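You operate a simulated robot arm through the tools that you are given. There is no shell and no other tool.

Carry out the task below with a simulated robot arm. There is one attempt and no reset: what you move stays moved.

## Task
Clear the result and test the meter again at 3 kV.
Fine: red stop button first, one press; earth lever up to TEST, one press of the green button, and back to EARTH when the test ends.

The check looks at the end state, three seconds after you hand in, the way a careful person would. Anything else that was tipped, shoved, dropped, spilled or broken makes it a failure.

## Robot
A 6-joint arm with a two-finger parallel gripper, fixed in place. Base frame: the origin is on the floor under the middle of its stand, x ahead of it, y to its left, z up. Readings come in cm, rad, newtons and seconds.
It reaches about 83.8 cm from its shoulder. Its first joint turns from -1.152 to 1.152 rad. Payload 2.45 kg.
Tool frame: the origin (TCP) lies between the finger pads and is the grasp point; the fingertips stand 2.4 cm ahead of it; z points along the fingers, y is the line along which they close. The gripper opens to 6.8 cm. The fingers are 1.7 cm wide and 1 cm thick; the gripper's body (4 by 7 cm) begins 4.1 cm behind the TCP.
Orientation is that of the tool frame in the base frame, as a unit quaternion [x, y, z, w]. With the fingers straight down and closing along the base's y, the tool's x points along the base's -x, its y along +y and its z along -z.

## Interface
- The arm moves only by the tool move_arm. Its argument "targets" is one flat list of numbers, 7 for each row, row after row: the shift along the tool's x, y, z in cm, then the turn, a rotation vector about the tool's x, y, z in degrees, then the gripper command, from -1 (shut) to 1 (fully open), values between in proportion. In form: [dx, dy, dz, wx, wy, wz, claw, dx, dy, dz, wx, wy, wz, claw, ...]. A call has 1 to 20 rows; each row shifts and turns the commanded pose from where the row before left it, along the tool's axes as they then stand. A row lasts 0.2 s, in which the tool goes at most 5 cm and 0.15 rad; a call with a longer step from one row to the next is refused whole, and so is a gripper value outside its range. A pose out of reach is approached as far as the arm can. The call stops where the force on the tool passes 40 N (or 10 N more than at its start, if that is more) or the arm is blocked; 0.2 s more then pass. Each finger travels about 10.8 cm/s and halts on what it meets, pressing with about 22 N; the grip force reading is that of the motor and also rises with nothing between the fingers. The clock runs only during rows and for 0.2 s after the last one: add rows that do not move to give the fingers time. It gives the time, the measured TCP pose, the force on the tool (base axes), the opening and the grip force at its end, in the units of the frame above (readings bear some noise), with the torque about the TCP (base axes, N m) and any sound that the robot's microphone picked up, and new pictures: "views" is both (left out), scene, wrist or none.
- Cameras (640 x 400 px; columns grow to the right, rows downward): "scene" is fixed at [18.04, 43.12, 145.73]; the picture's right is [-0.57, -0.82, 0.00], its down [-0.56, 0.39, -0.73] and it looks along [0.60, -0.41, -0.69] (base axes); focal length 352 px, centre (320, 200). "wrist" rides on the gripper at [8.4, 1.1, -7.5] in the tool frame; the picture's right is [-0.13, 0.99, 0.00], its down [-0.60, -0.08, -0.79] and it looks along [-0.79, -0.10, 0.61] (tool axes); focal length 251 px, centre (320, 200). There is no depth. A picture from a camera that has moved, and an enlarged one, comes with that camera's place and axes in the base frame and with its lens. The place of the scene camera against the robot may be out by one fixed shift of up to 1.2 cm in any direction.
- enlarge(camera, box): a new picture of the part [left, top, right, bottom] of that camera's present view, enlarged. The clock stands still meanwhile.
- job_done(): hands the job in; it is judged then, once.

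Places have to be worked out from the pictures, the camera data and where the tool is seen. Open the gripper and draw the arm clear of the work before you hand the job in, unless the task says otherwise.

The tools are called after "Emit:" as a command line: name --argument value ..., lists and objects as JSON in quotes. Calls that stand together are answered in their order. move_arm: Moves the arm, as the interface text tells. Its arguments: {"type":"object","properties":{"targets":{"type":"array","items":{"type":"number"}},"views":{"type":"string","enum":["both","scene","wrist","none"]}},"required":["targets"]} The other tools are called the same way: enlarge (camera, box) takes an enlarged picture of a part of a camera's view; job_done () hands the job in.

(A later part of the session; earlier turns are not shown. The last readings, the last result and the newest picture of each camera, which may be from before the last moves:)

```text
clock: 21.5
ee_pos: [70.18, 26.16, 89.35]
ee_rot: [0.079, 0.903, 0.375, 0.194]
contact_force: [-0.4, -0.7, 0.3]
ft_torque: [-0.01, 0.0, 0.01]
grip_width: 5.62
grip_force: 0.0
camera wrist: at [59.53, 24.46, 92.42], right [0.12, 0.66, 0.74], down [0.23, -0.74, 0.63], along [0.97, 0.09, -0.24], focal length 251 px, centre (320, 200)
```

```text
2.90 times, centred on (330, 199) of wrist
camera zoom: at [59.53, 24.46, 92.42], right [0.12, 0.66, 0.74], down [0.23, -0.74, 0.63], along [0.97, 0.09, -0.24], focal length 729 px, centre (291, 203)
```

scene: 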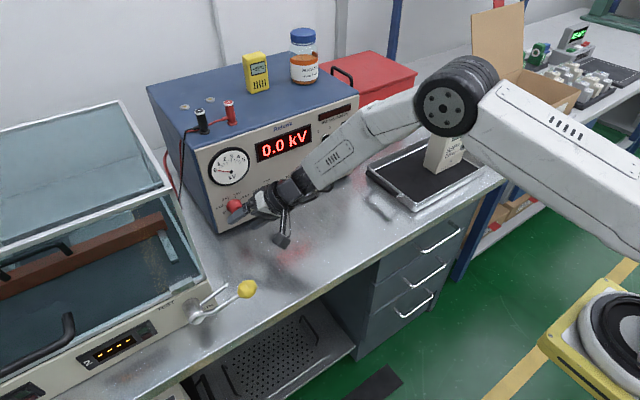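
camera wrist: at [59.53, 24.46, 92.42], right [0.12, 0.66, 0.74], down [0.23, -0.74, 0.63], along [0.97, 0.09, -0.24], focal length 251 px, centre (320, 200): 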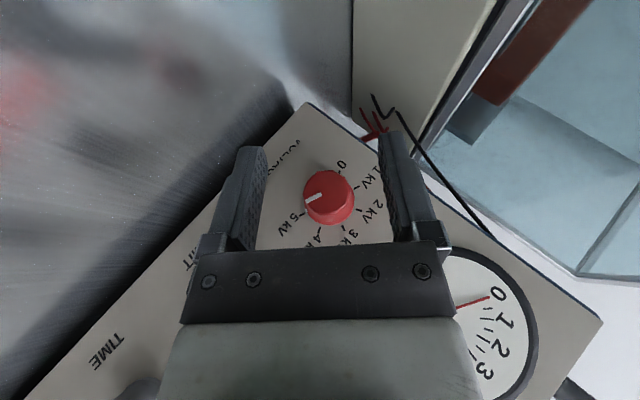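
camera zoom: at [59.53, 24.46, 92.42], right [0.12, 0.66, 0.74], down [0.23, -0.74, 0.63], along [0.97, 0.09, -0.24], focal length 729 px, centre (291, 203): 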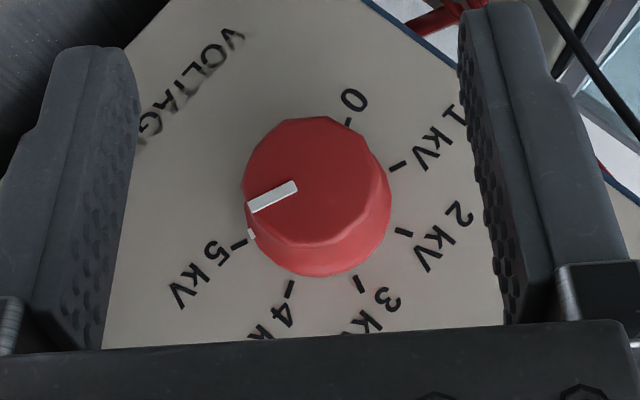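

The knob axis works out at y ≈ 26.5, z ≈ 88.75, its front face at x ≈ 74.2 and the panel at about 76.8. I'll advance straight in so the pads straddle the knob, staying just clear of the panel.

Emit:
move_arm --targets '[-1.55, -0.09, 0.64, 0, 0, 0, 0.65, -1.55, -0.09, 0.64, 0, 0, 0, 0.65, -0.97, 0, 0.4, 0, 0, 0, 0.65, 0, 0, 0, 0, 0, 0, 0.65]'

Emit:
enlarge --camera "wrist" --box '[220, 130, 440, 268]'

Emit:
enlarge --camera "scene" --box '[180, 120, 340, 240]'

```text
clock: 22.5
ee_pos: [74.52, 25.78, 89.24]
ee_rot: [0.079, 0.903, 0.375, 0.193]
contact_force: [-0.5, 0.3, 0.7]
ft_torque: [0.02, -0.01, 0.01]
grip_width: 5.62
grip_force: 0.1
camera wrist: at [63.84, 24.2, 92.45], right [0.12, 0.66, 0.74], down [0.23, -0.74, 0.63], along [0.97, 0.09, -0.24], focal length 251 px, centre (320, 200)
```

scene: 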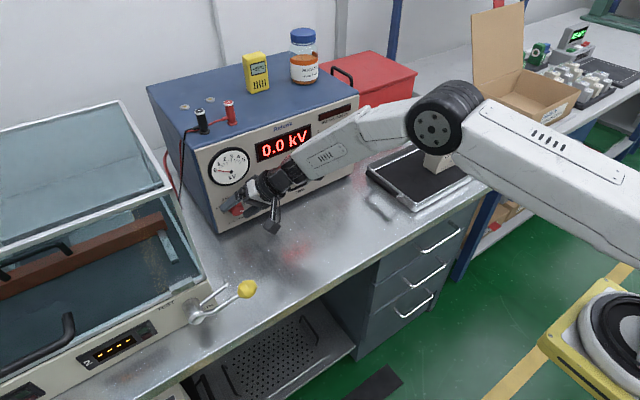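
wrist: 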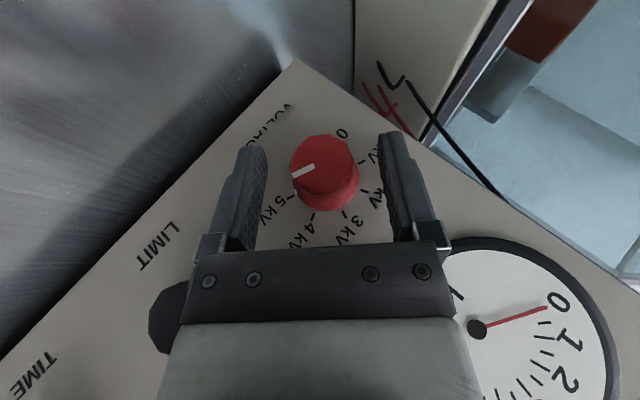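

```text
2.90 times, centred on (330, 199) of wrist
camera zoom: at [63.84, 24.2, 92.45], right [0.12, 0.66, 0.74], down [0.23, -0.74, 0.63], along [0.97, 0.09, -0.24], focal length 729 px, centre (291, 203)
```

zoom: 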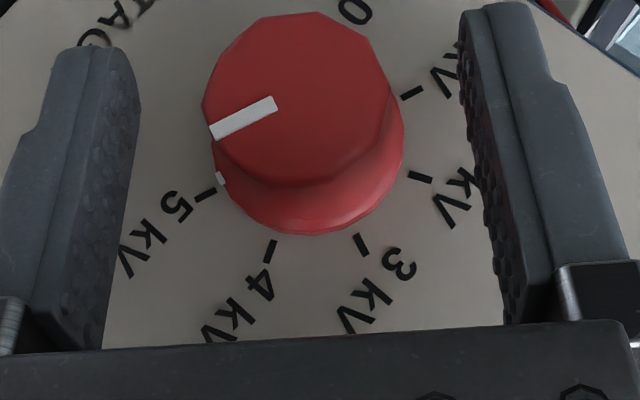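

```text
3.33 times, centred on (260, 180) of scene
camera zoom: at [18.04, 43.12, 145.73], right [-0.57, -0.82, 0.0], down [-0.56, 0.39, -0.73], along [0.6, -0.41, -0.69], focal length 1172 px, centre (520, 267)
```

zoom: 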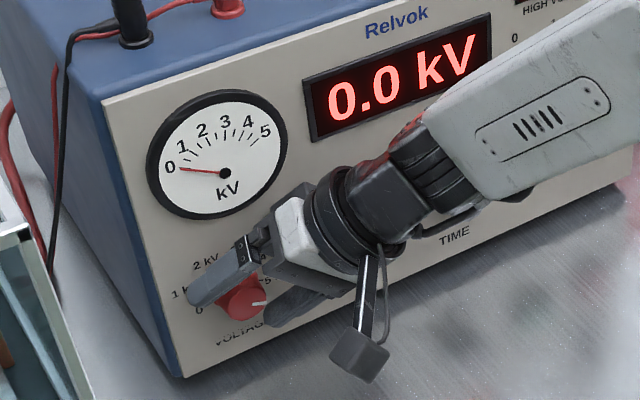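

The fingers are centred on the knob, with the tips just short of the panel. I'll nudge in slightly and close on it.

Emit:
move_arm --targets '[-0.23, 0.12, 0.1, 0, 0, 0, 0.65, 0, 0, 0, 0, 0, 0, 0.2, 0, 0, 0, 0, 0, 0, -0.2, 0, 0, 0, 0, 0, 0, -1, 0, 0, 0, 0, 0, 0, -1]'

Emit:
enlarge --camera "wrist" --box '[220, 130, 440, 268]'

```text
clock: 23.7
ee_pos: [74.8, 25.91, 89.42]
ee_rot: [0.081, 0.903, 0.374, 0.194]
contact_force: [-0.3, -3.3, -3.7]
ft_torque: [-0.01, 0.14, -0.13]
grip_width: 3.33
grip_force: 45.1
camera wrist: at [64.07, 24.28, 92.54], right [0.12, 0.66, 0.74], down [0.23, -0.74, 0.63], along [0.97, 0.09, -0.24], focal length 251 px, centre (320, 200)
```

scene: 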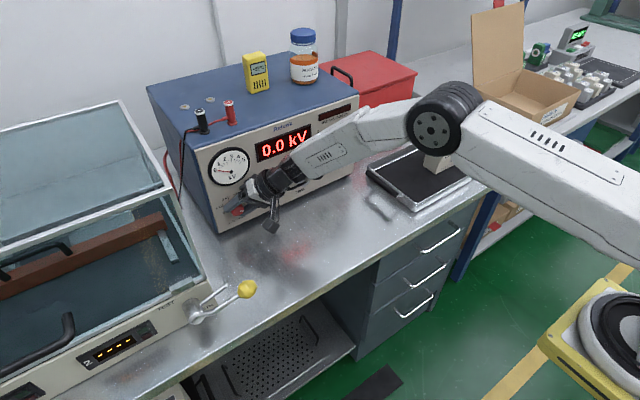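
wrist: 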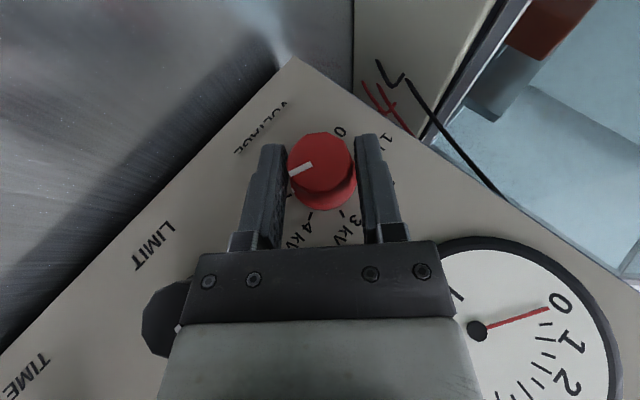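

```text
2.90 times, centred on (330, 199) of wrist
camera zoom: at [64.07, 24.28, 92.54], right [0.12, 0.66, 0.74], down [0.23, -0.74, 0.63], along [0.97, 0.09, -0.24], focal length 729 px, centre (291, 203)
```

zoom: 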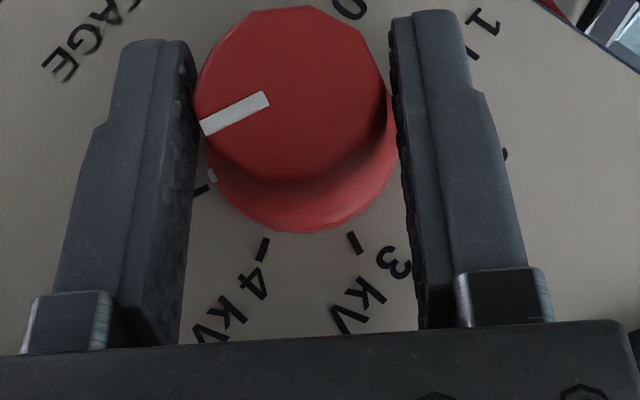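

Gripped at 3.33 cm with little side load. I'll turn counter-clockwise about the knob axis, 22.5° first, and check that the knob follows.

Emit:
move_arm --targets '[0, 0.117, 0, 6.84, 0, -3.07, -1, 0, 0.117, 0, 6.84, 0, -3.07, -1, 0, 0.117, 0, 6.84, 0, -3.07, -1, 0, 0, 0, 0, 0, 0, -1]' --views "wrist"

Emit:
enlarge --camera "wrist" --box '[220, 130, 440, 268]'

```text
clock: 24.7
ee_pos: [74.79, 26.12, 89.56]
ee_rot: [0.042, 0.959, 0.19, 0.204]
contact_force: [16.8, 3.8, -15.3]
ft_torque: [-0.02, 0.28, 0.27]
grip_width: 3.32
grip_force: 44.9
camera wrist: at [64.08, 25.89, 93.13], right [0.12, 0.9, 0.43], down [0.23, -0.44, 0.87], along [0.97, 0.0, -0.25], focal length 251 px, centre (320, 200)
```

wrist: 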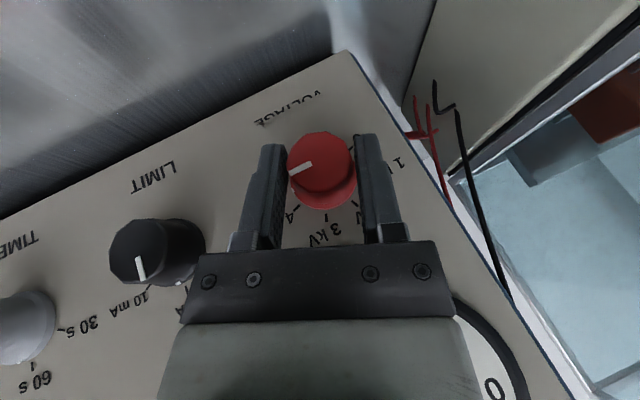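

```text
2.90 times, centred on (330, 199) of wrist
camera zoom: at [64.08, 25.89, 93.13], right [0.12, 0.9, 0.43], down [0.23, -0.44, 0.87], along [0.97, 0.0, -0.25], focal length 729 px, centre (291, 203)
```

zoom: 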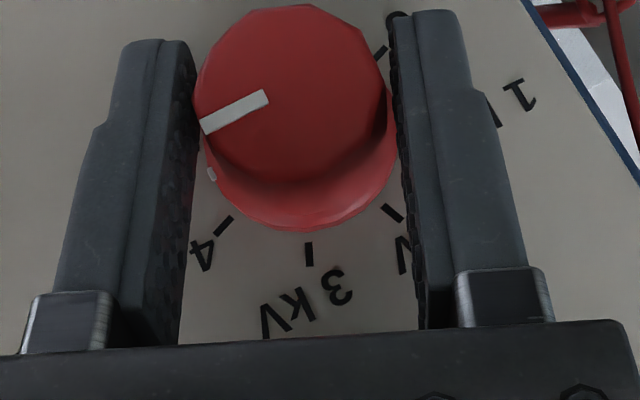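

The knob follows the gripper, and the mark has kept its place between the fingers. I'll continue another 22.5°, which should bring it to 4 kV.

Emit:
move_arm --targets '[0, 0.117, 0, 6.84, 0, -3.07, -1, 0, 0.117, 0, 6.84, 0, -3.07, -1, 0, 0.117, 0, 6.84, 0, -3.07, -1, 0, 0, 0, 0, 0, 0, -1]' --views "both"

Emit:
enlarge --camera "wrist" --box '[220, 130, 440, 268]'

```text
clock: 25.7
ee_pos: [74.71, 26.42, 89.6]
ee_rot: [0.0, 0.978, 0.0, 0.209]
contact_force: [20.6, 1.1, -22.0]
ft_torque: [0.01, -0.37, -0.07]
grip_width: 3.33
grip_force: 44.8
camera wrist: at [64.09, 27.64, 93.07], right [0.12, 0.99, 0.05], down [0.23, -0.08, 0.97], along [0.97, -0.1, -0.23], focal length 251 px, centre (320, 200)
```

scene: 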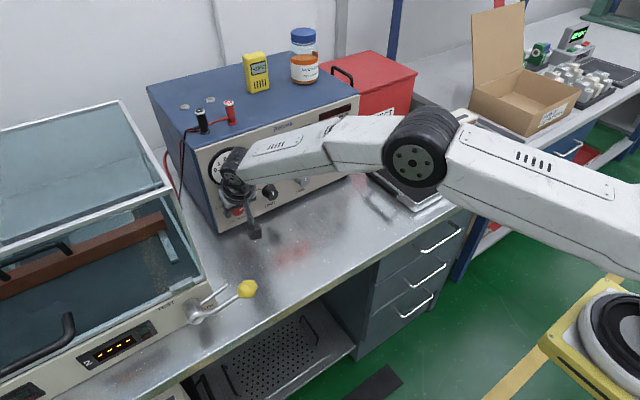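
wrist: 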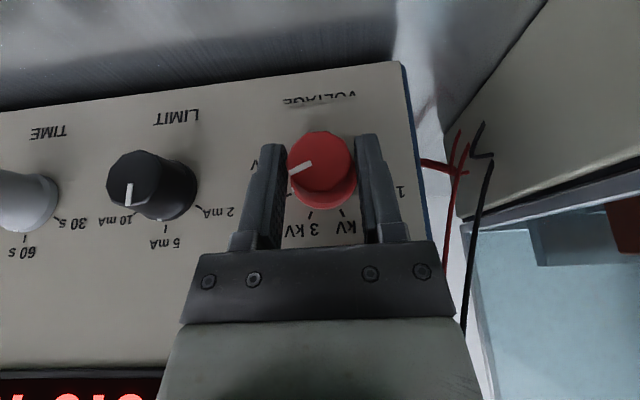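

```text
2.90 times, centred on (330, 199) of wrist
camera zoom: at [64.09, 27.64, 93.07], right [0.12, 0.99, 0.05], down [0.23, -0.08, 0.97], along [0.97, -0.1, -0.23], focal length 729 px, centre (291, 203)
```

zoom: 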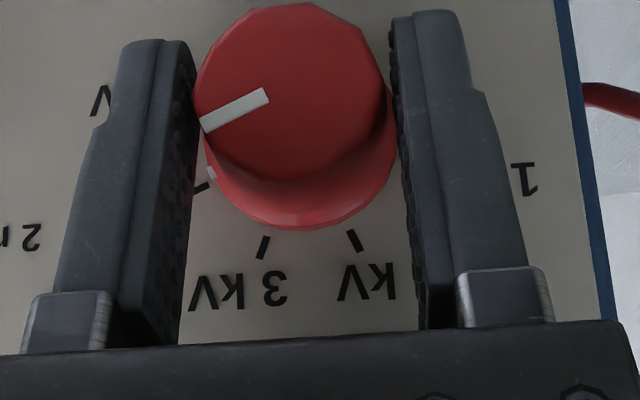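

The knob is now at 4 kV. I'll release it and roll the open gripper back around the knob for a second 45° turn.

Emit:
move_arm --targets '[0, 0, 0, 0, 0, 0, 0.2, 0, 0, 0, 0, 0, 0, 0.65, 0, 0, 0, 0, 0, 0, 0.65]' --views "wrist"

Emit:
enlarge --camera "wrist" --box '[220, 130, 440, 268]'

```text
clock: 26.5
ee_pos: [74.8, 26.49, 89.82]
ee_rot: [-0.001, 0.978, 0.002, 0.209]
contact_force: [-0.2, 0.6, -0.4]
ft_torque: [-0.01, 0.0, 0.01]
grip_width: 5.61
grip_force: 0.0
camera wrist: at [64.04, 27.66, 93.23], right [0.12, 0.99, 0.05], down [0.23, -0.08, 0.97], along [0.97, -0.1, -0.23], focal length 251 px, centre (320, 200)
```

wrist: 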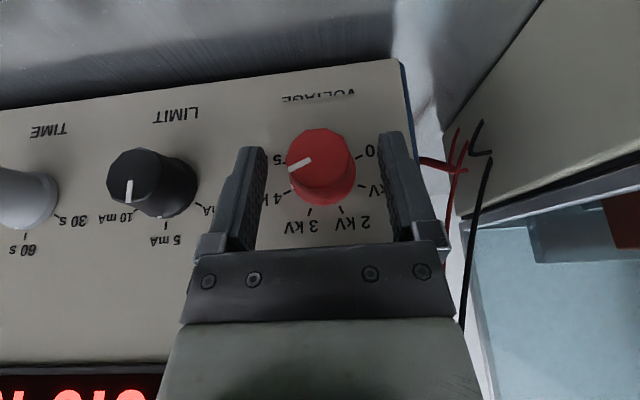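

```text
2.90 times, centred on (330, 199) of wrist
camera zoom: at [64.04, 27.66, 93.23], right [0.12, 0.99, 0.05], down [0.23, -0.08, 0.97], along [0.97, -0.1, -0.23], focal length 729 px, centre (291, 203)
```

zoom: 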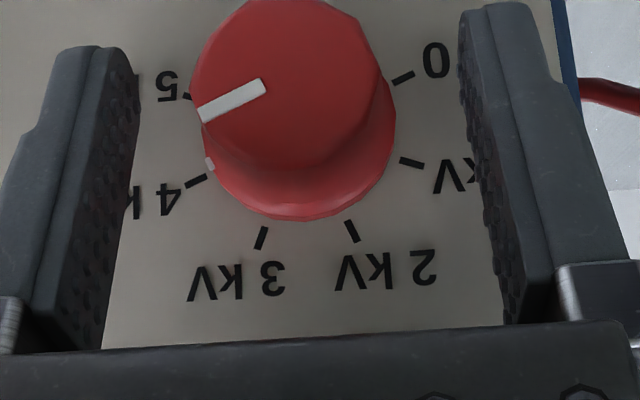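

Released cleanly, with the skirt dot on the 4 kV tick just as it sat on 5 kV before. I'll roll back 45° around the knob.

Emit:
move_arm --targets '[0, -0.13, 0, -6.85, 0, 3.06, 0.65, 0, -0.13, 0, -6.85, 0, 3.06, 0.65, 0, -0.13, 0, -6.85, 0, 3.06, 0.65, 0, -0.13, 0, -6.85, 0, 3.06, 0.65, 0, -0.13, 0, -6.85, 0, 3.06, 0.65, 0, -0.13, 0, -6.85, 0, 3.06, 0.65, 0, 0, 0, 0, 0, 0, 0.65]' --views "wrist"

Emit:
enlarge --camera "wrist" --box '[220, 130, 440, 268]'

```text
clock: 28.1
ee_pos: [74.61, 25.78, 89.59]
ee_rot: [0.079, 0.903, 0.376, 0.194]
contact_force: [-0.5, 0.5, 0.1]
ft_torque: [-0.02, 0.0, 0.0]
grip_width: 5.62
grip_force: 0.0
camera wrist: at [63.99, 24.13, 92.61], right [0.12, 0.66, 0.74], down [0.23, -0.74, 0.63], along [0.97, 0.1, -0.24], focal length 251 px, centre (320, 200)
```

wrist: 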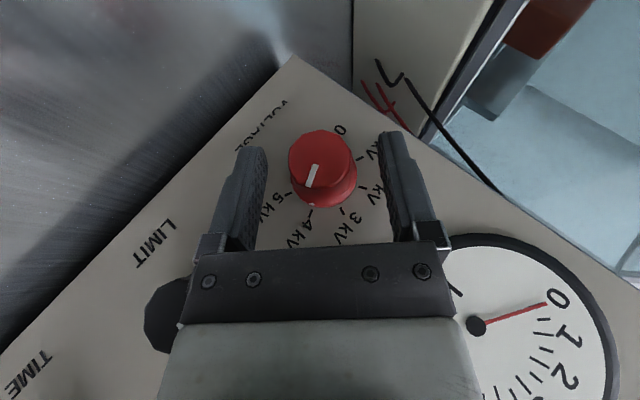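

```text
2.90 times, centred on (330, 199) of wrist
camera zoom: at [63.99, 24.13, 92.61], right [0.12, 0.66, 0.74], down [0.23, -0.74, 0.63], along [0.97, 0.1, -0.24], focal length 729 px, centre (291, 203)
```

zoom: 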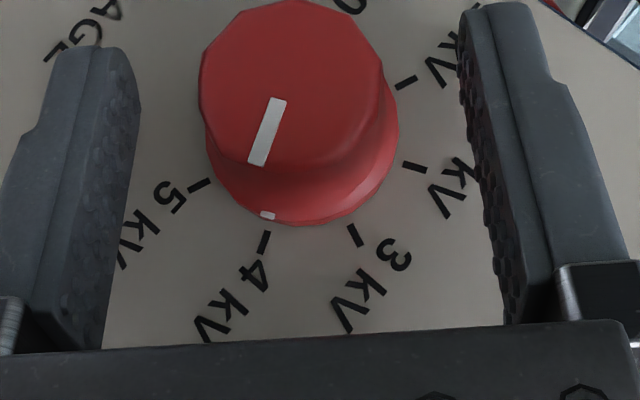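

The white dot now lines up exactly with the 4 kV tick. I'll grip again and turn the final 45° counter-clockwise to 3 kV.

Emit:
move_arm --targets '[-0.11, 0, 0.13, 0, 0, 0, 0.65, 0, 0, 0, 0, 0, 0, 0.2, 0, 0, 0, 0, 0, 0, -0.2, 0, 0, 0, 0, 0, 0, -1, 0, 0, 0, 0, 0, 0, -1, 0, 0.125, 0, 6.84, 0, -3.07, -1, 0, 0.125, 0, 6.84, 0, -3.07, -1, 0, 0.125, 0, 6.84, 0, -3.07, -1, 0, 0.125, 0, 6.84, 0, -3.07, -1, 0, 0.125, 0, 6.84, 0, -3.07, -1, 0, 0.125, 0, 6.84, 0, -3.07, -1, 0, 0, 0, 0, 0, 0, -1]' --views "both"

Emit:
enlarge --camera "wrist" --box '[220, 130, 440, 268]'

```text
clock: 30.7
ee_pos: [74.88, 26.56, 89.78]
ee_rot: [-0.001, 0.978, 0.0, 0.21]
contact_force: [9.0, 3.0, -9.6]
ft_torque: [0.04, 0.15, 0.19]
grip_width: 3.35
grip_force: 45.4
camera wrist: at [64.15, 27.61, 93.14], right [0.12, 0.99, 0.05], down [0.23, -0.08, 0.97], along [0.97, -0.1, -0.23], focal length 251 px, centre (320, 200)
```

scene: 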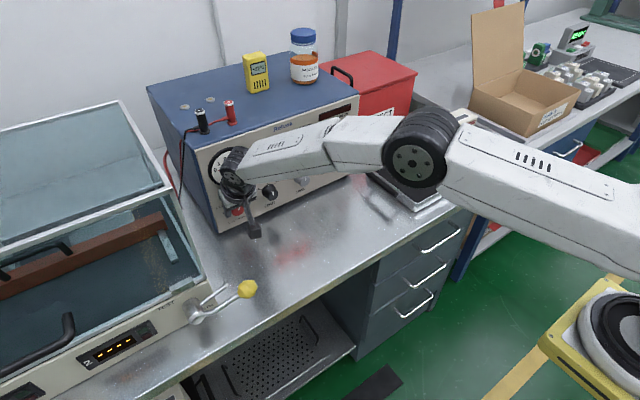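
wrist: 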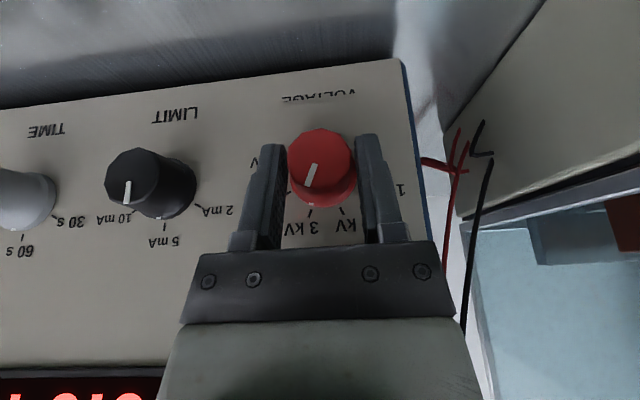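

```text
2.90 times, centred on (330, 199) of wrist
camera zoom: at [64.15, 27.61, 93.14], right [0.12, 0.99, 0.05], down [0.23, -0.08, 0.97], along [0.97, -0.1, -0.23], focal length 729 px, centre (291, 203)
```

zoom: 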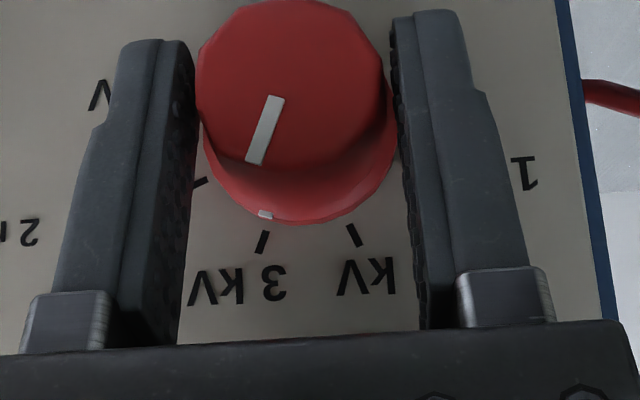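

The pointer's dot is on the 3 kV tick. I'll release, back straight off and check it.

Emit:
move_arm --targets '[0, 0, 0, 0, 0, 0, 0.2, 0, 0, 0, 0, 0, 0, 0.65, 0, 0, 0, 0, 0, 0, 0.65, 0.9, 0, -0.4, 0, 0, 0, 0.65, 2.7, 0, -1.2, 0, 0, 0, 0.65, 2.7, 0, -1.2, 0, 0, 0, 0.65, 0, 0, 0, 0, 0, 0, 0.65]' --views "both"

Emit:
enlarge --camera "wrist" --box '[220, 110, 440, 248]'

```text
clock: 32.3
ee_pos: [67.92, 26.52, 89.69]
ee_rot: [-0.001, 0.977, 0.001, 0.211]
contact_force: [1.1, 0.1, 0.7]
ft_torque: [0.0, 0.01, 0.0]
grip_width: 5.62
grip_force: 0.1
camera wrist: at [57.14, 27.51, 93.09], right [0.12, 0.99, 0.06], down [0.23, -0.08, 0.97], along [0.97, -0.1, -0.23], focal length 251 px, centre (320, 200)
```

scene: 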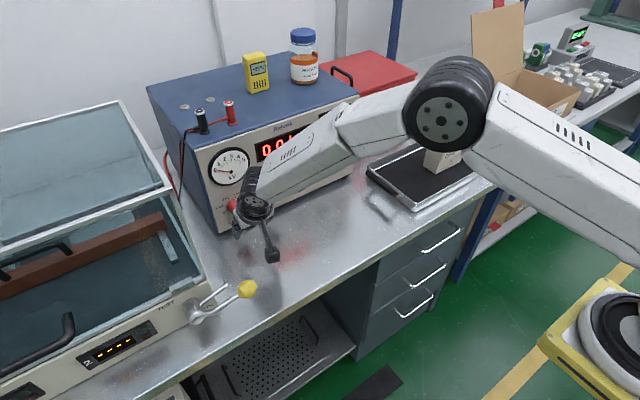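
wrist: 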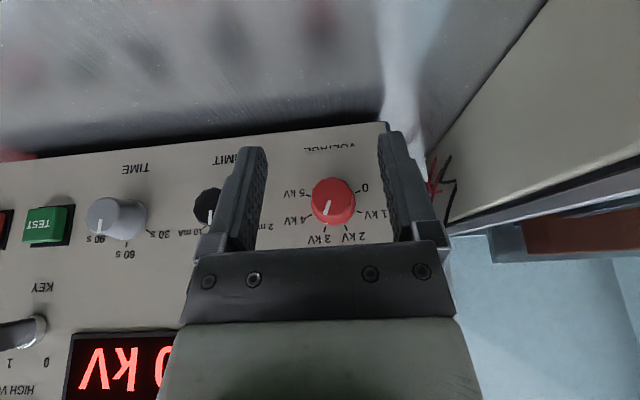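

```text
2.90 times, centred on (330, 179) of wrist
camera zoom: at [57.14, 27.51, 93.09], right [0.12, 0.99, 0.06], down [0.23, -0.08, 0.97], along [0.97, -0.1, -0.23], focal length 729 px, centre (291, 261)
```

zoom: 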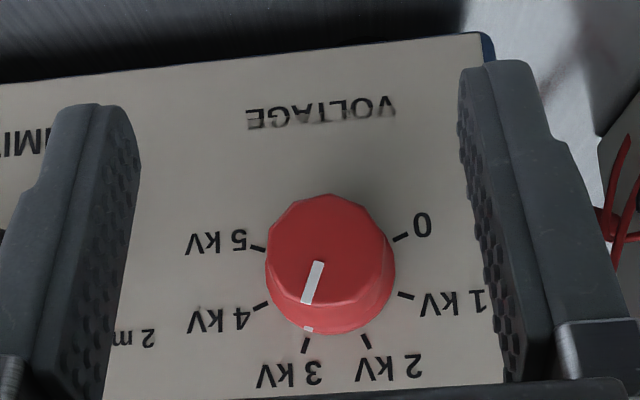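

VOLTAGE is set on 3 kV. Next is the earth lever. From the earlier views its ball is near (54.9, 33.8, 88.7) and its pivot axis runs along x near y = 44, z = 85.8, so the arm is about 10.6 cm. I'll retreat, point the fingers straight down and yaw -90° so they close along x on the ball.

Emit:
move_arm --targets '[0.5, 0, -3.8, 0, 0, 0, 1, 0.5, 0, -3.8, 0, 0, 0, 1, 0.5, 0, -3.8, 0, 0, 0, 1, 0.5, 0, -3.8, 0, 0, 0, 1, 0, 0, 0, 0, 8, 0, 1, 0, 0, 0, 0, 8, 0, 1, 0, 0, 0, 0, 8, 0, 1, 0, 0, 0, 0, 0, -8.2, 1, 0, 0, 0, 0, 0, -8.2, 1, 0, 0, 0, 0, 0, -8.2, 1, 0, 0, 0, 0, 0, -8.2, 1, 0, 0, 0, 0, 0, -8.2, 1, 0, 0, 0, 0, 0, -8.2, 1, 0, 0, 0, 0, 0, -8.2, 1, 0, 0, 0, 0, 0, -8.2, 1, 0, 0, 0, 0, 0, -8.2, 1, 0, 0, 0, 0, 0, -8.2, 1, 0, 0, 0, 0, 0, -8.0, 1, 0, 0, 0, 0, 0, 0, 1]'

Emit:
enlarge --camera "wrist" --box '[160, 0, 480, 200]'

```text
clock: 36.3
ee_pos: [59.99, 26.33, 102.78]
ee_rot: [0.708, -0.706, 0.001, -0.002]
contact_force: [-0.2, -0.4, 0.4]
ft_torque: [0.02, -0.01, -0.03]
grip_width: 6.8
grip_force: 0.0
camera wrist: at [58.9, 17.99, 110.26], right [-0.99, 0.12, 0.0], down [0.07, 0.6, 0.79], along [0.1, 0.79, -0.61], focal length 251 px, centre (320, 200)
```

scene: 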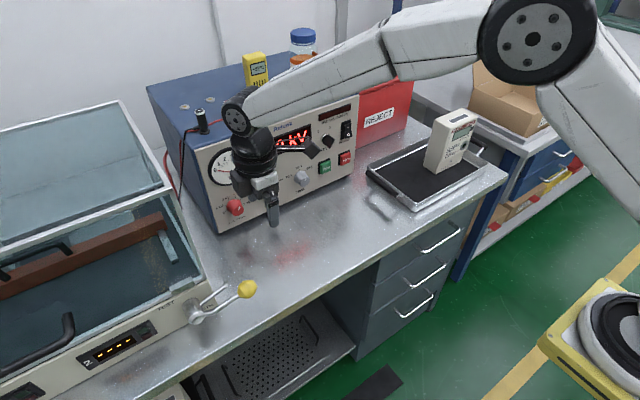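
wrist: 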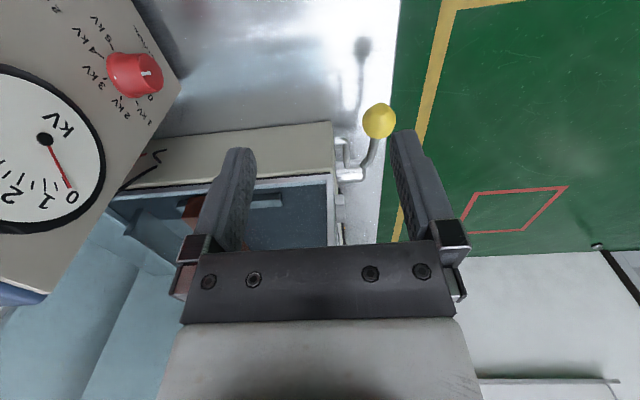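

```text
2.00 times, centred on (320, 100) of wrist
camera zoom: at [58.9, 17.99, 110.26], right [-0.99, 0.12, 0.0], down [0.07, 0.6, 0.79], along [0.1, 0.79, -0.61], focal length 503 px, centre (320, 400)
```

zoom: 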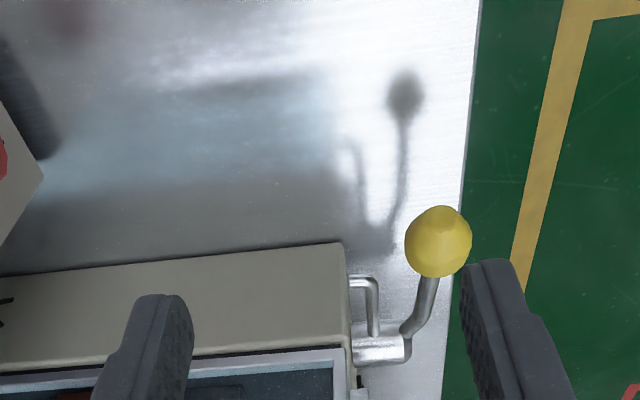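

The ball is confirmed near (55, 33.7, 88.7), about 3.4 cm across. The lid's glass stands close behind it, so I'll tilt the tool 15° to lean the wrist back toward the robot, and then hover over the ball.

Emit:
move_arm --targets '[0, 0, 0, 7.5, 0, 0, 1, 0, 0, 0, 7.5, 0, 0, 1, -2.47, 2.84, 1.45, 0, 0, 0, 1, -2.47, 2.84, 1.45, 0, 0, 0, 1, -2.47, 2.84, 1.45, 0, 0, 0, 1, 0, 0, 0, 0, 0, 0, 1]'

Emit:
enlarge --camera "wrist" --box '[200, 60, 440, 210]'

Emit:
enlarge --camera "scene" --box '[120, 180, 320, 340]'

```text
clock: 37.7
ee_pos: [52.94, 33.69, 96.22]
ee_rot: [0.701, -0.701, 0.093, -0.094]
contact_force: [-0.4, -1.1, -0.5]
ft_torque: [0.01, -0.01, 0.01]
grip_width: 6.82
grip_force: 0.1
camera wrist: at [49.94, 25.32, 103.17], right [-0.96, 0.13, -0.26], down [-0.13, 0.6, 0.79], along [0.26, 0.79, -0.56], focal length 251 px, centre (320, 200)
```

scene: 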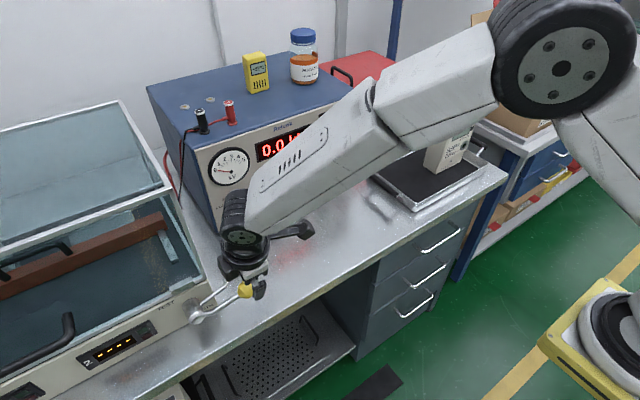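
wrist: 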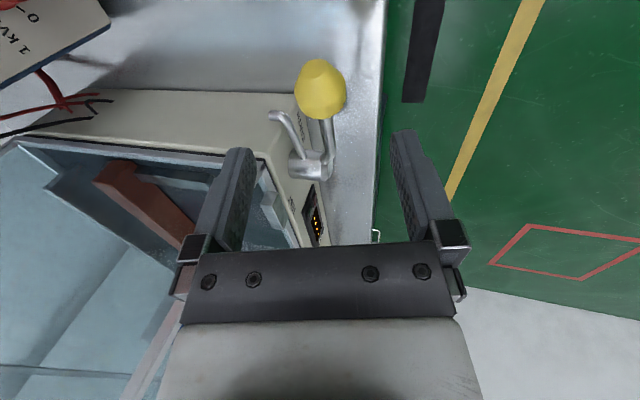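

```text
2.67 times, centred on (320, 135) of wrist
camera zoom: at [49.94, 25.32, 103.17], right [-0.96, 0.13, -0.26], down [-0.13, 0.6, 0.79], along [0.26, 0.79, -0.56], focal length 670 px, centre (320, 373)
```

zoom: 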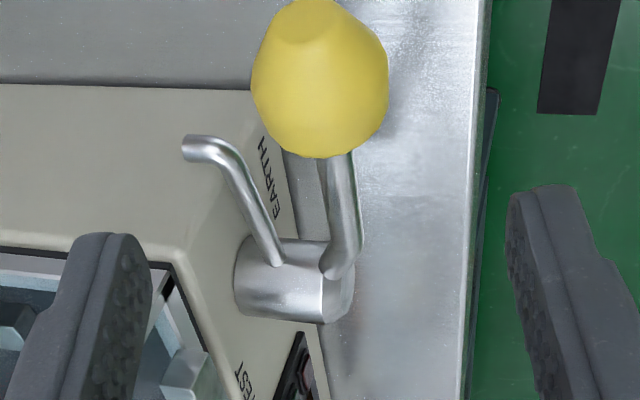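

```text
2.50 times, centred on (220, 260) of scene
camera zoom: at [18.04, 43.12, 145.73], right [-0.57, -0.82, 0.0], down [-0.56, 0.39, -0.73], along [0.6, -0.41, -0.69], focal length 879 px, centre (570, 50)
```

zoom: 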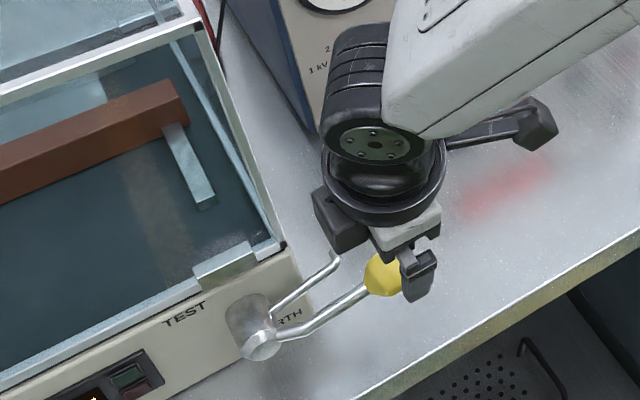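

Both the ball lever and the thin hook sit on the same pivot cylinder, and the ball is centred between the fingers. I'll descend along the tool axis onto the ball and check before closing.

Emit:
move_arm --targets '[0, 0, 2.6, 0, 0, 0, 1, 0, 0, 2.6, 0, 0, 0, 1, 0, 0, 2.6, 0, 0, 0, 1, 0, 0, 0, 0, 0, 0, 1]'

Emit:
enlarge --camera "wrist" --box '[200, 110, 440, 260]'

Emit:
enlarge --camera "scene" --box '[120, 180, 320, 340]'

```text
clock: 38.7
ee_pos: [55.08, 33.64, 88.83]
ee_rot: [0.701, -0.701, 0.093, -0.095]
contact_force: [-0.4, -0.3, -0.9]
ft_torque: [-0.03, -0.02, 0.02]
grip_width: 6.8
grip_force: 0.0
camera wrist: at [52.09, 25.28, 95.76], right [-0.96, 0.13, -0.26], down [-0.13, 0.6, 0.79], along [0.26, 0.79, -0.56], focal length 251 px, centre (320, 200)
```

scene: 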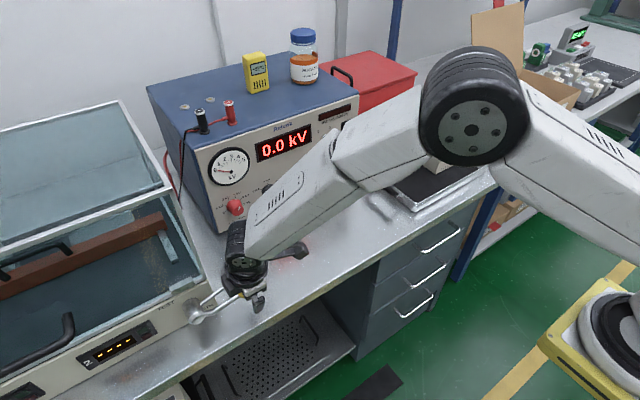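
wrist: 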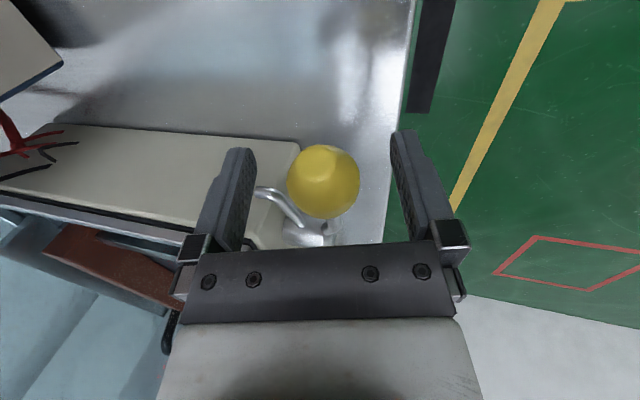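

```text
2.67 times, centred on (320, 185) of wrist
camera zoom: at [52.09, 25.28, 95.76], right [-0.96, 0.13, -0.26], down [-0.13, 0.6, 0.79], along [0.26, 0.79, -0.56], focal length 670 px, centre (320, 240)
```

zoom: 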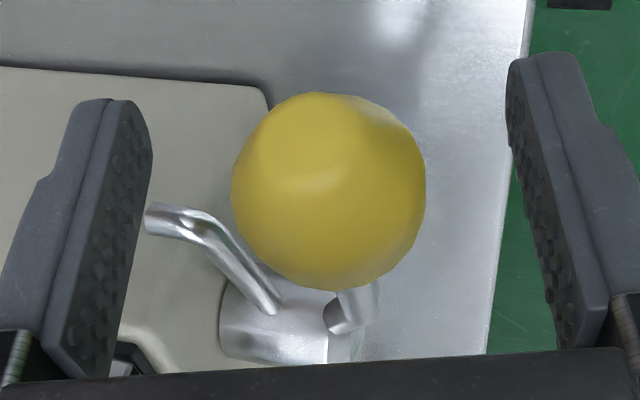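

```text
2.50 times, centred on (220, 260) of scene
camera zoom: at [18.04, 43.12, 145.73], right [-0.57, -0.82, 0.0], down [-0.56, 0.39, -0.73], along [0.6, -0.41, -0.69], focal length 879 px, centre (570, 50)
```

zoom: 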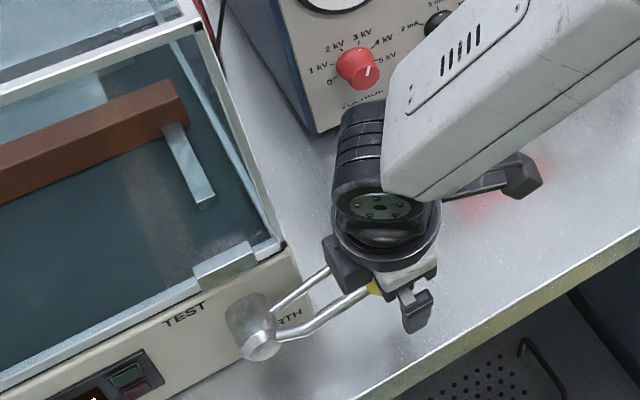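

The ball sits squarely between the pads. I'll close on it and begin lifting along the lever's arc, watching the forces.

Emit:
move_arm --targets '[0, 0, 0, 0, 0, 0, 0.3, 0, 0, 0, 0, 0, 0, -0.2, 0, 0, 0, 0, 0, 0, -1, 0, 0, 0, 0, 0, 0, -1, -0.59, -0.414, -1.525, 0, 0, 0, -1, -0.83, -0.385, -1.419, 0, 0, 0, -1, 0, 0, 0, 0, 0, 0, -1]'

Emit:
enlarge --camera "wrist" --box '[200, 110, 440, 260]'

```text
clock: 40.3
ee_pos: [54.91, 35.18, 91.93]
ee_rot: [0.701, -0.701, 0.093, -0.092]
contact_force: [-3.9, -18.0, -2.4]
ft_torque: [-1.13, 0.17, -0.47]
grip_width: 3.29
grip_force: 44.5
camera wrist: at [51.89, 26.69, 98.87], right [-0.96, 0.13, -0.26], down [-0.13, 0.61, 0.79], along [0.26, 0.79, -0.56], focal length 251 px, centre (320, 200)
```

scene: 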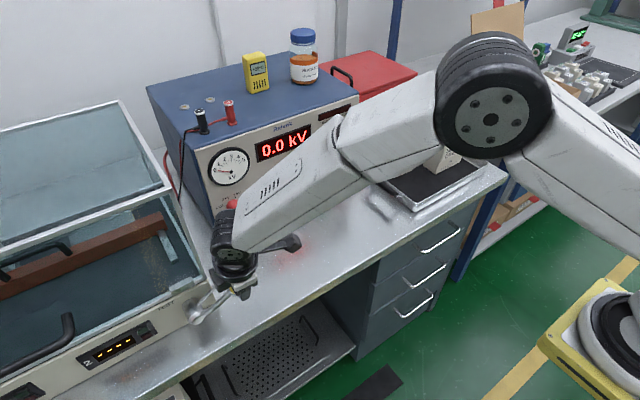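
wrist: 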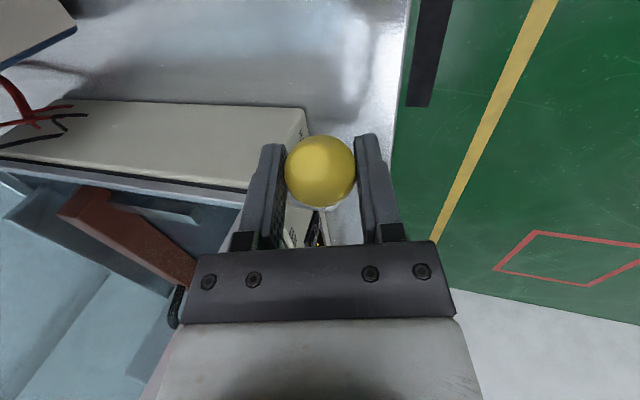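

```text
2.67 times, centred on (320, 185) of wrist
camera zoom: at [51.89, 26.69, 98.87], right [-0.96, 0.13, -0.26], down [-0.13, 0.61, 0.79], along [0.26, 0.79, -0.56], focal length 670 px, centre (320, 240)
```

zoom: 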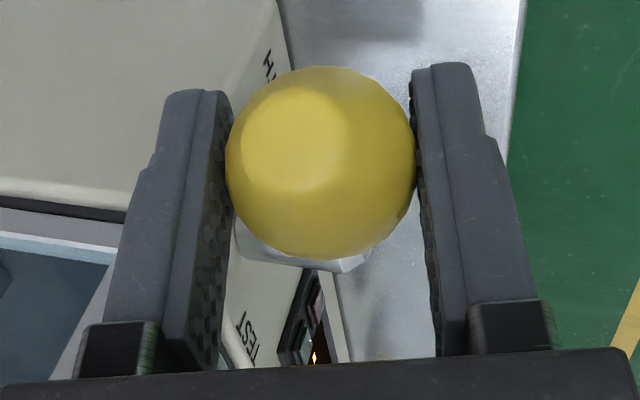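

The ball follows, with about 18 N of resistance. I'll carry on along the arc.

Emit:
move_arm --targets '[-1.0, -0.346, -1.3, 0, 0, 0, -1, -1.2, -0.301, -1.13, 0, 0, 0, -1, -1.38, -0.244, -0.91, 0, 0, 0, -1, 0, 0, 0, 0, 0, 0, -1]'

Emit:
enlarge --camera "wrist" --box '[200, 110, 440, 260]'

Emit:
enlarge --camera "scene" --box '[100, 180, 300, 340]'

```text
clock: 41.3
ee_pos: [54.75, 38.68, 95.45]
ee_rot: [-0.701, 0.701, -0.093, 0.094]
contact_force: [2.4, -14.1, -2.6]
ft_torque: [-1.46, 0.14, -0.08]
grip_width: 3.25
grip_force: 45.3
camera wrist: at [51.78, 30.34, 102.35], right [-0.96, 0.13, -0.26], down [-0.13, 0.6, 0.79], along [0.26, 0.79, -0.56], focal length 251 px, centre (320, 200)
```

scene: 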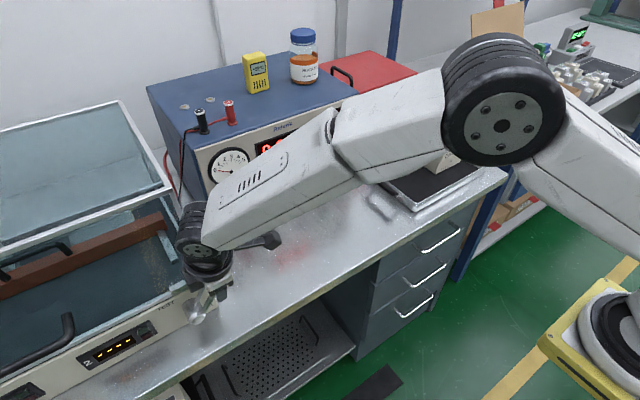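
wrist: 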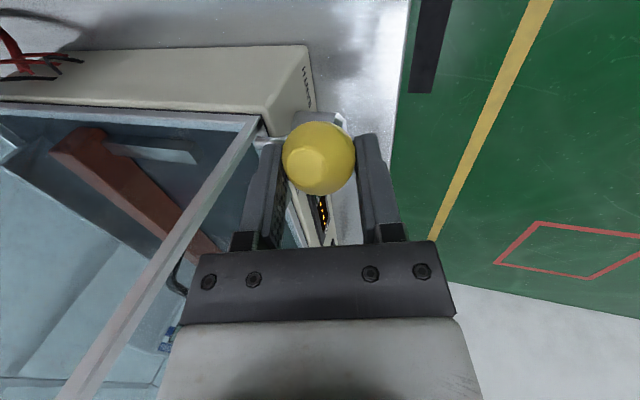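

```text
2.67 times, centred on (320, 185) of wrist
camera zoom: at [51.78, 30.34, 102.35], right [-0.96, 0.13, -0.26], down [-0.13, 0.6, 0.79], along [0.26, 0.79, -0.56], focal length 670 px, centre (320, 240)
```

zoom: 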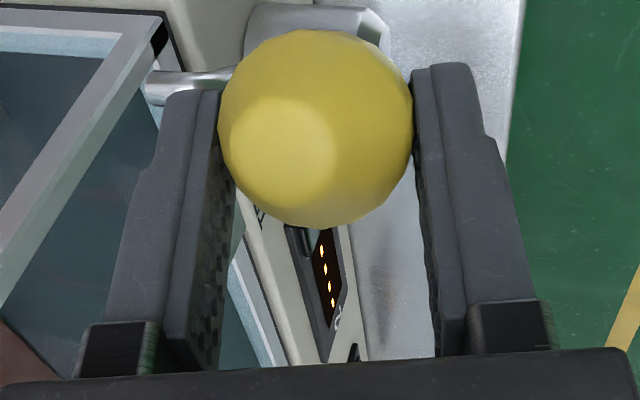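

```text
2.50 times, centred on (200, 260) of scene
camera zoom: at [18.05, 43.09, 145.74], right [-0.57, -0.82, 0.0], down [-0.56, 0.39, -0.73], along [0.6, -0.41, -0.69], focal length 879 px, centre (620, 50)
```

zoom: 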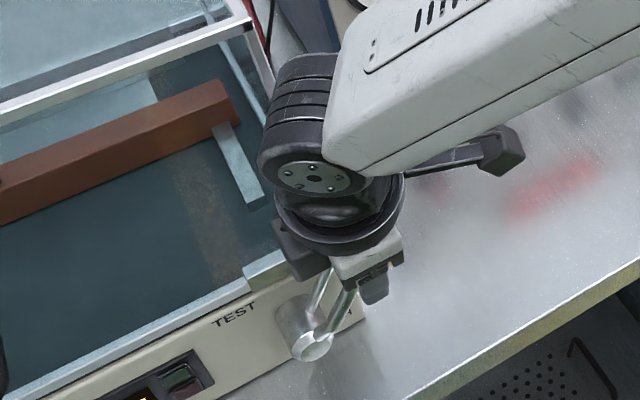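

The lever is about 60° up, the grip is holding and the wrist is clear of the lid glass. I'll continue toward vertical in short steps.

Emit:
move_arm --targets '[-1.5, -0.183, -0.676, 0, 0, 0, -1, -1.6, -0.12, -0.444, 0, 0, 0, -1, 0, 0, 0, 0, 0, 0, -1]'

Emit:
enlarge --camera "wrist" --box '[200, 110, 440, 260]'

Emit:
enlarge --camera "scene" --box '[100, 180, 300, 340]'

```text
clock: 42.1
ee_pos: [54.73, 41.94, 96.6]
ee_rot: [0.702, -0.7, 0.092, -0.095]
contact_force: [0.2, -11.9, 2.5]
ft_torque: [-1.22, 0.04, -0.22]
grip_width: 3.27
grip_force: 45.4
camera wrist: at [51.77, 33.57, 103.52], right [-0.96, 0.13, -0.26], down [-0.13, 0.6, 0.79], along [0.26, 0.79, -0.56], focal length 251 px, centre (320, 200)
```

scene: 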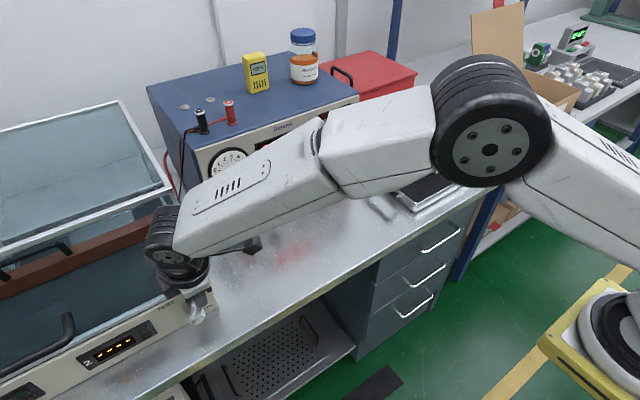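
wrist: 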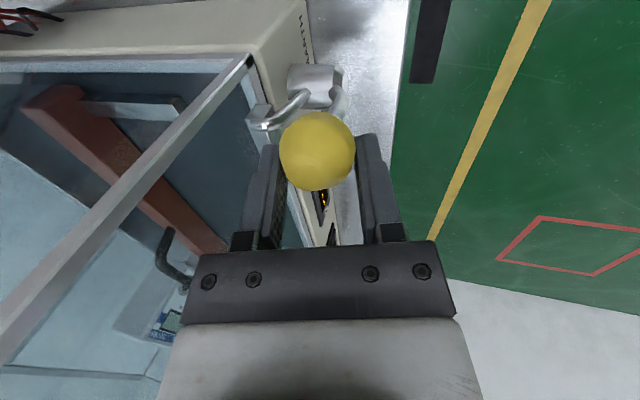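

```text
2.67 times, centred on (320, 185) of wrist
camera zoom: at [51.77, 33.57, 103.52], right [-0.96, 0.13, -0.26], down [-0.13, 0.6, 0.79], along [0.26, 0.79, -0.56], focal length 670 px, centre (320, 240)
```

zoom: 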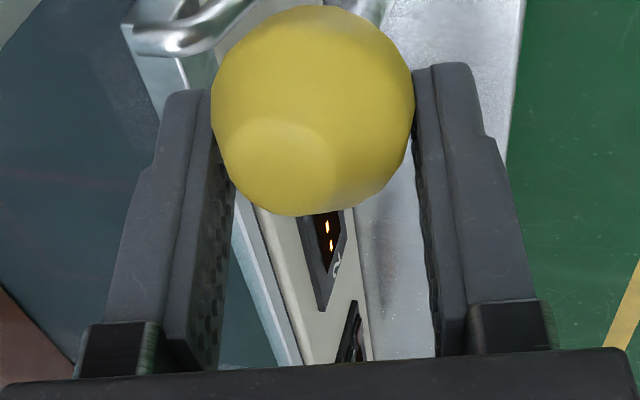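

```text
2.50 times, centred on (200, 260) of scene
camera zoom: at [18.04, 43.09, 145.74], right [-0.57, -0.82, 0.0], down [-0.56, 0.39, -0.73], along [0.6, -0.41, -0.69], focal length 879 px, centre (620, 50)
```

zoom: 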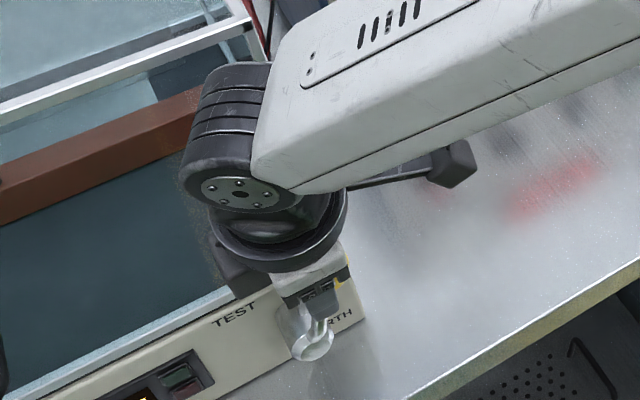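

The ball has slipped toward the edge of the pads because the lever is stiff. It should hold its own position, so I'll open slightly, re-centre on the ball by shifting about 1 cm toward -y, and grip again.

Emit:
move_arm --targets '[0, 0, 0, 0, 0, 0, 0.25, 0, 0, 0, 0, 0, 0, 0.25, 1.05, 0, 0.25, 0, 0, 0, 0.25, 0, 0, 0, 0, 0, 0, 0.25]'

Emit:
enlarge --camera "wrist" --box '[200, 60, 440, 210]'

```text
clock: 43.1
ee_pos: [54.79, 40.92, 96.25]
ee_rot: [0.701, -0.7, 0.092, -0.096]
contact_force: [0.0, 0.9, -0.6]
ft_torque: [0.03, -0.04, 0.02]
grip_width: 4.23
grip_force: 0.0
camera wrist: at [51.83, 32.52, 103.22], right [-0.96, 0.13, -0.26], down [-0.13, 0.6, 0.79], along [0.26, 0.79, -0.56], focal length 251 px, centre (320, 200)
```

scene: 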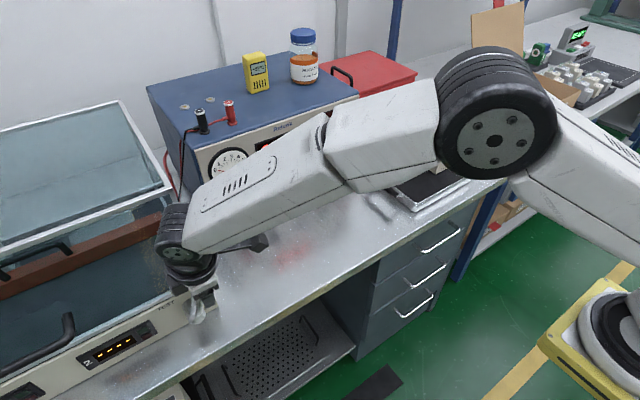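
wrist: 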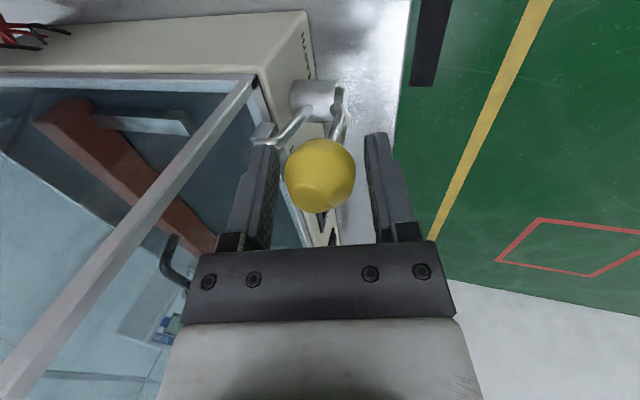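

```text
2.67 times, centred on (320, 135) of wrist
camera zoom: at [51.83, 32.52, 103.22], right [-0.96, 0.13, -0.26], down [-0.13, 0.6, 0.79], along [0.26, 0.79, -0.56], focal length 670 px, centre (320, 373)
```

zoom: 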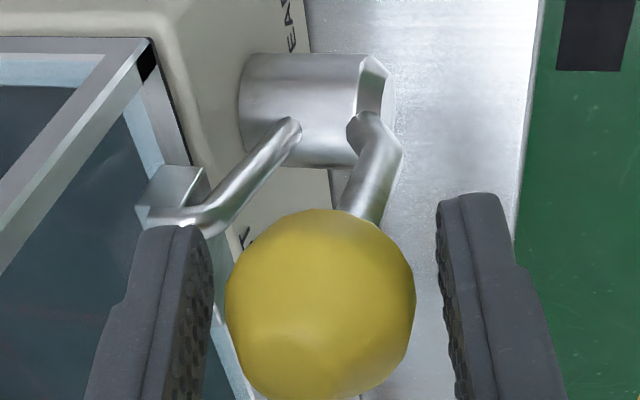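

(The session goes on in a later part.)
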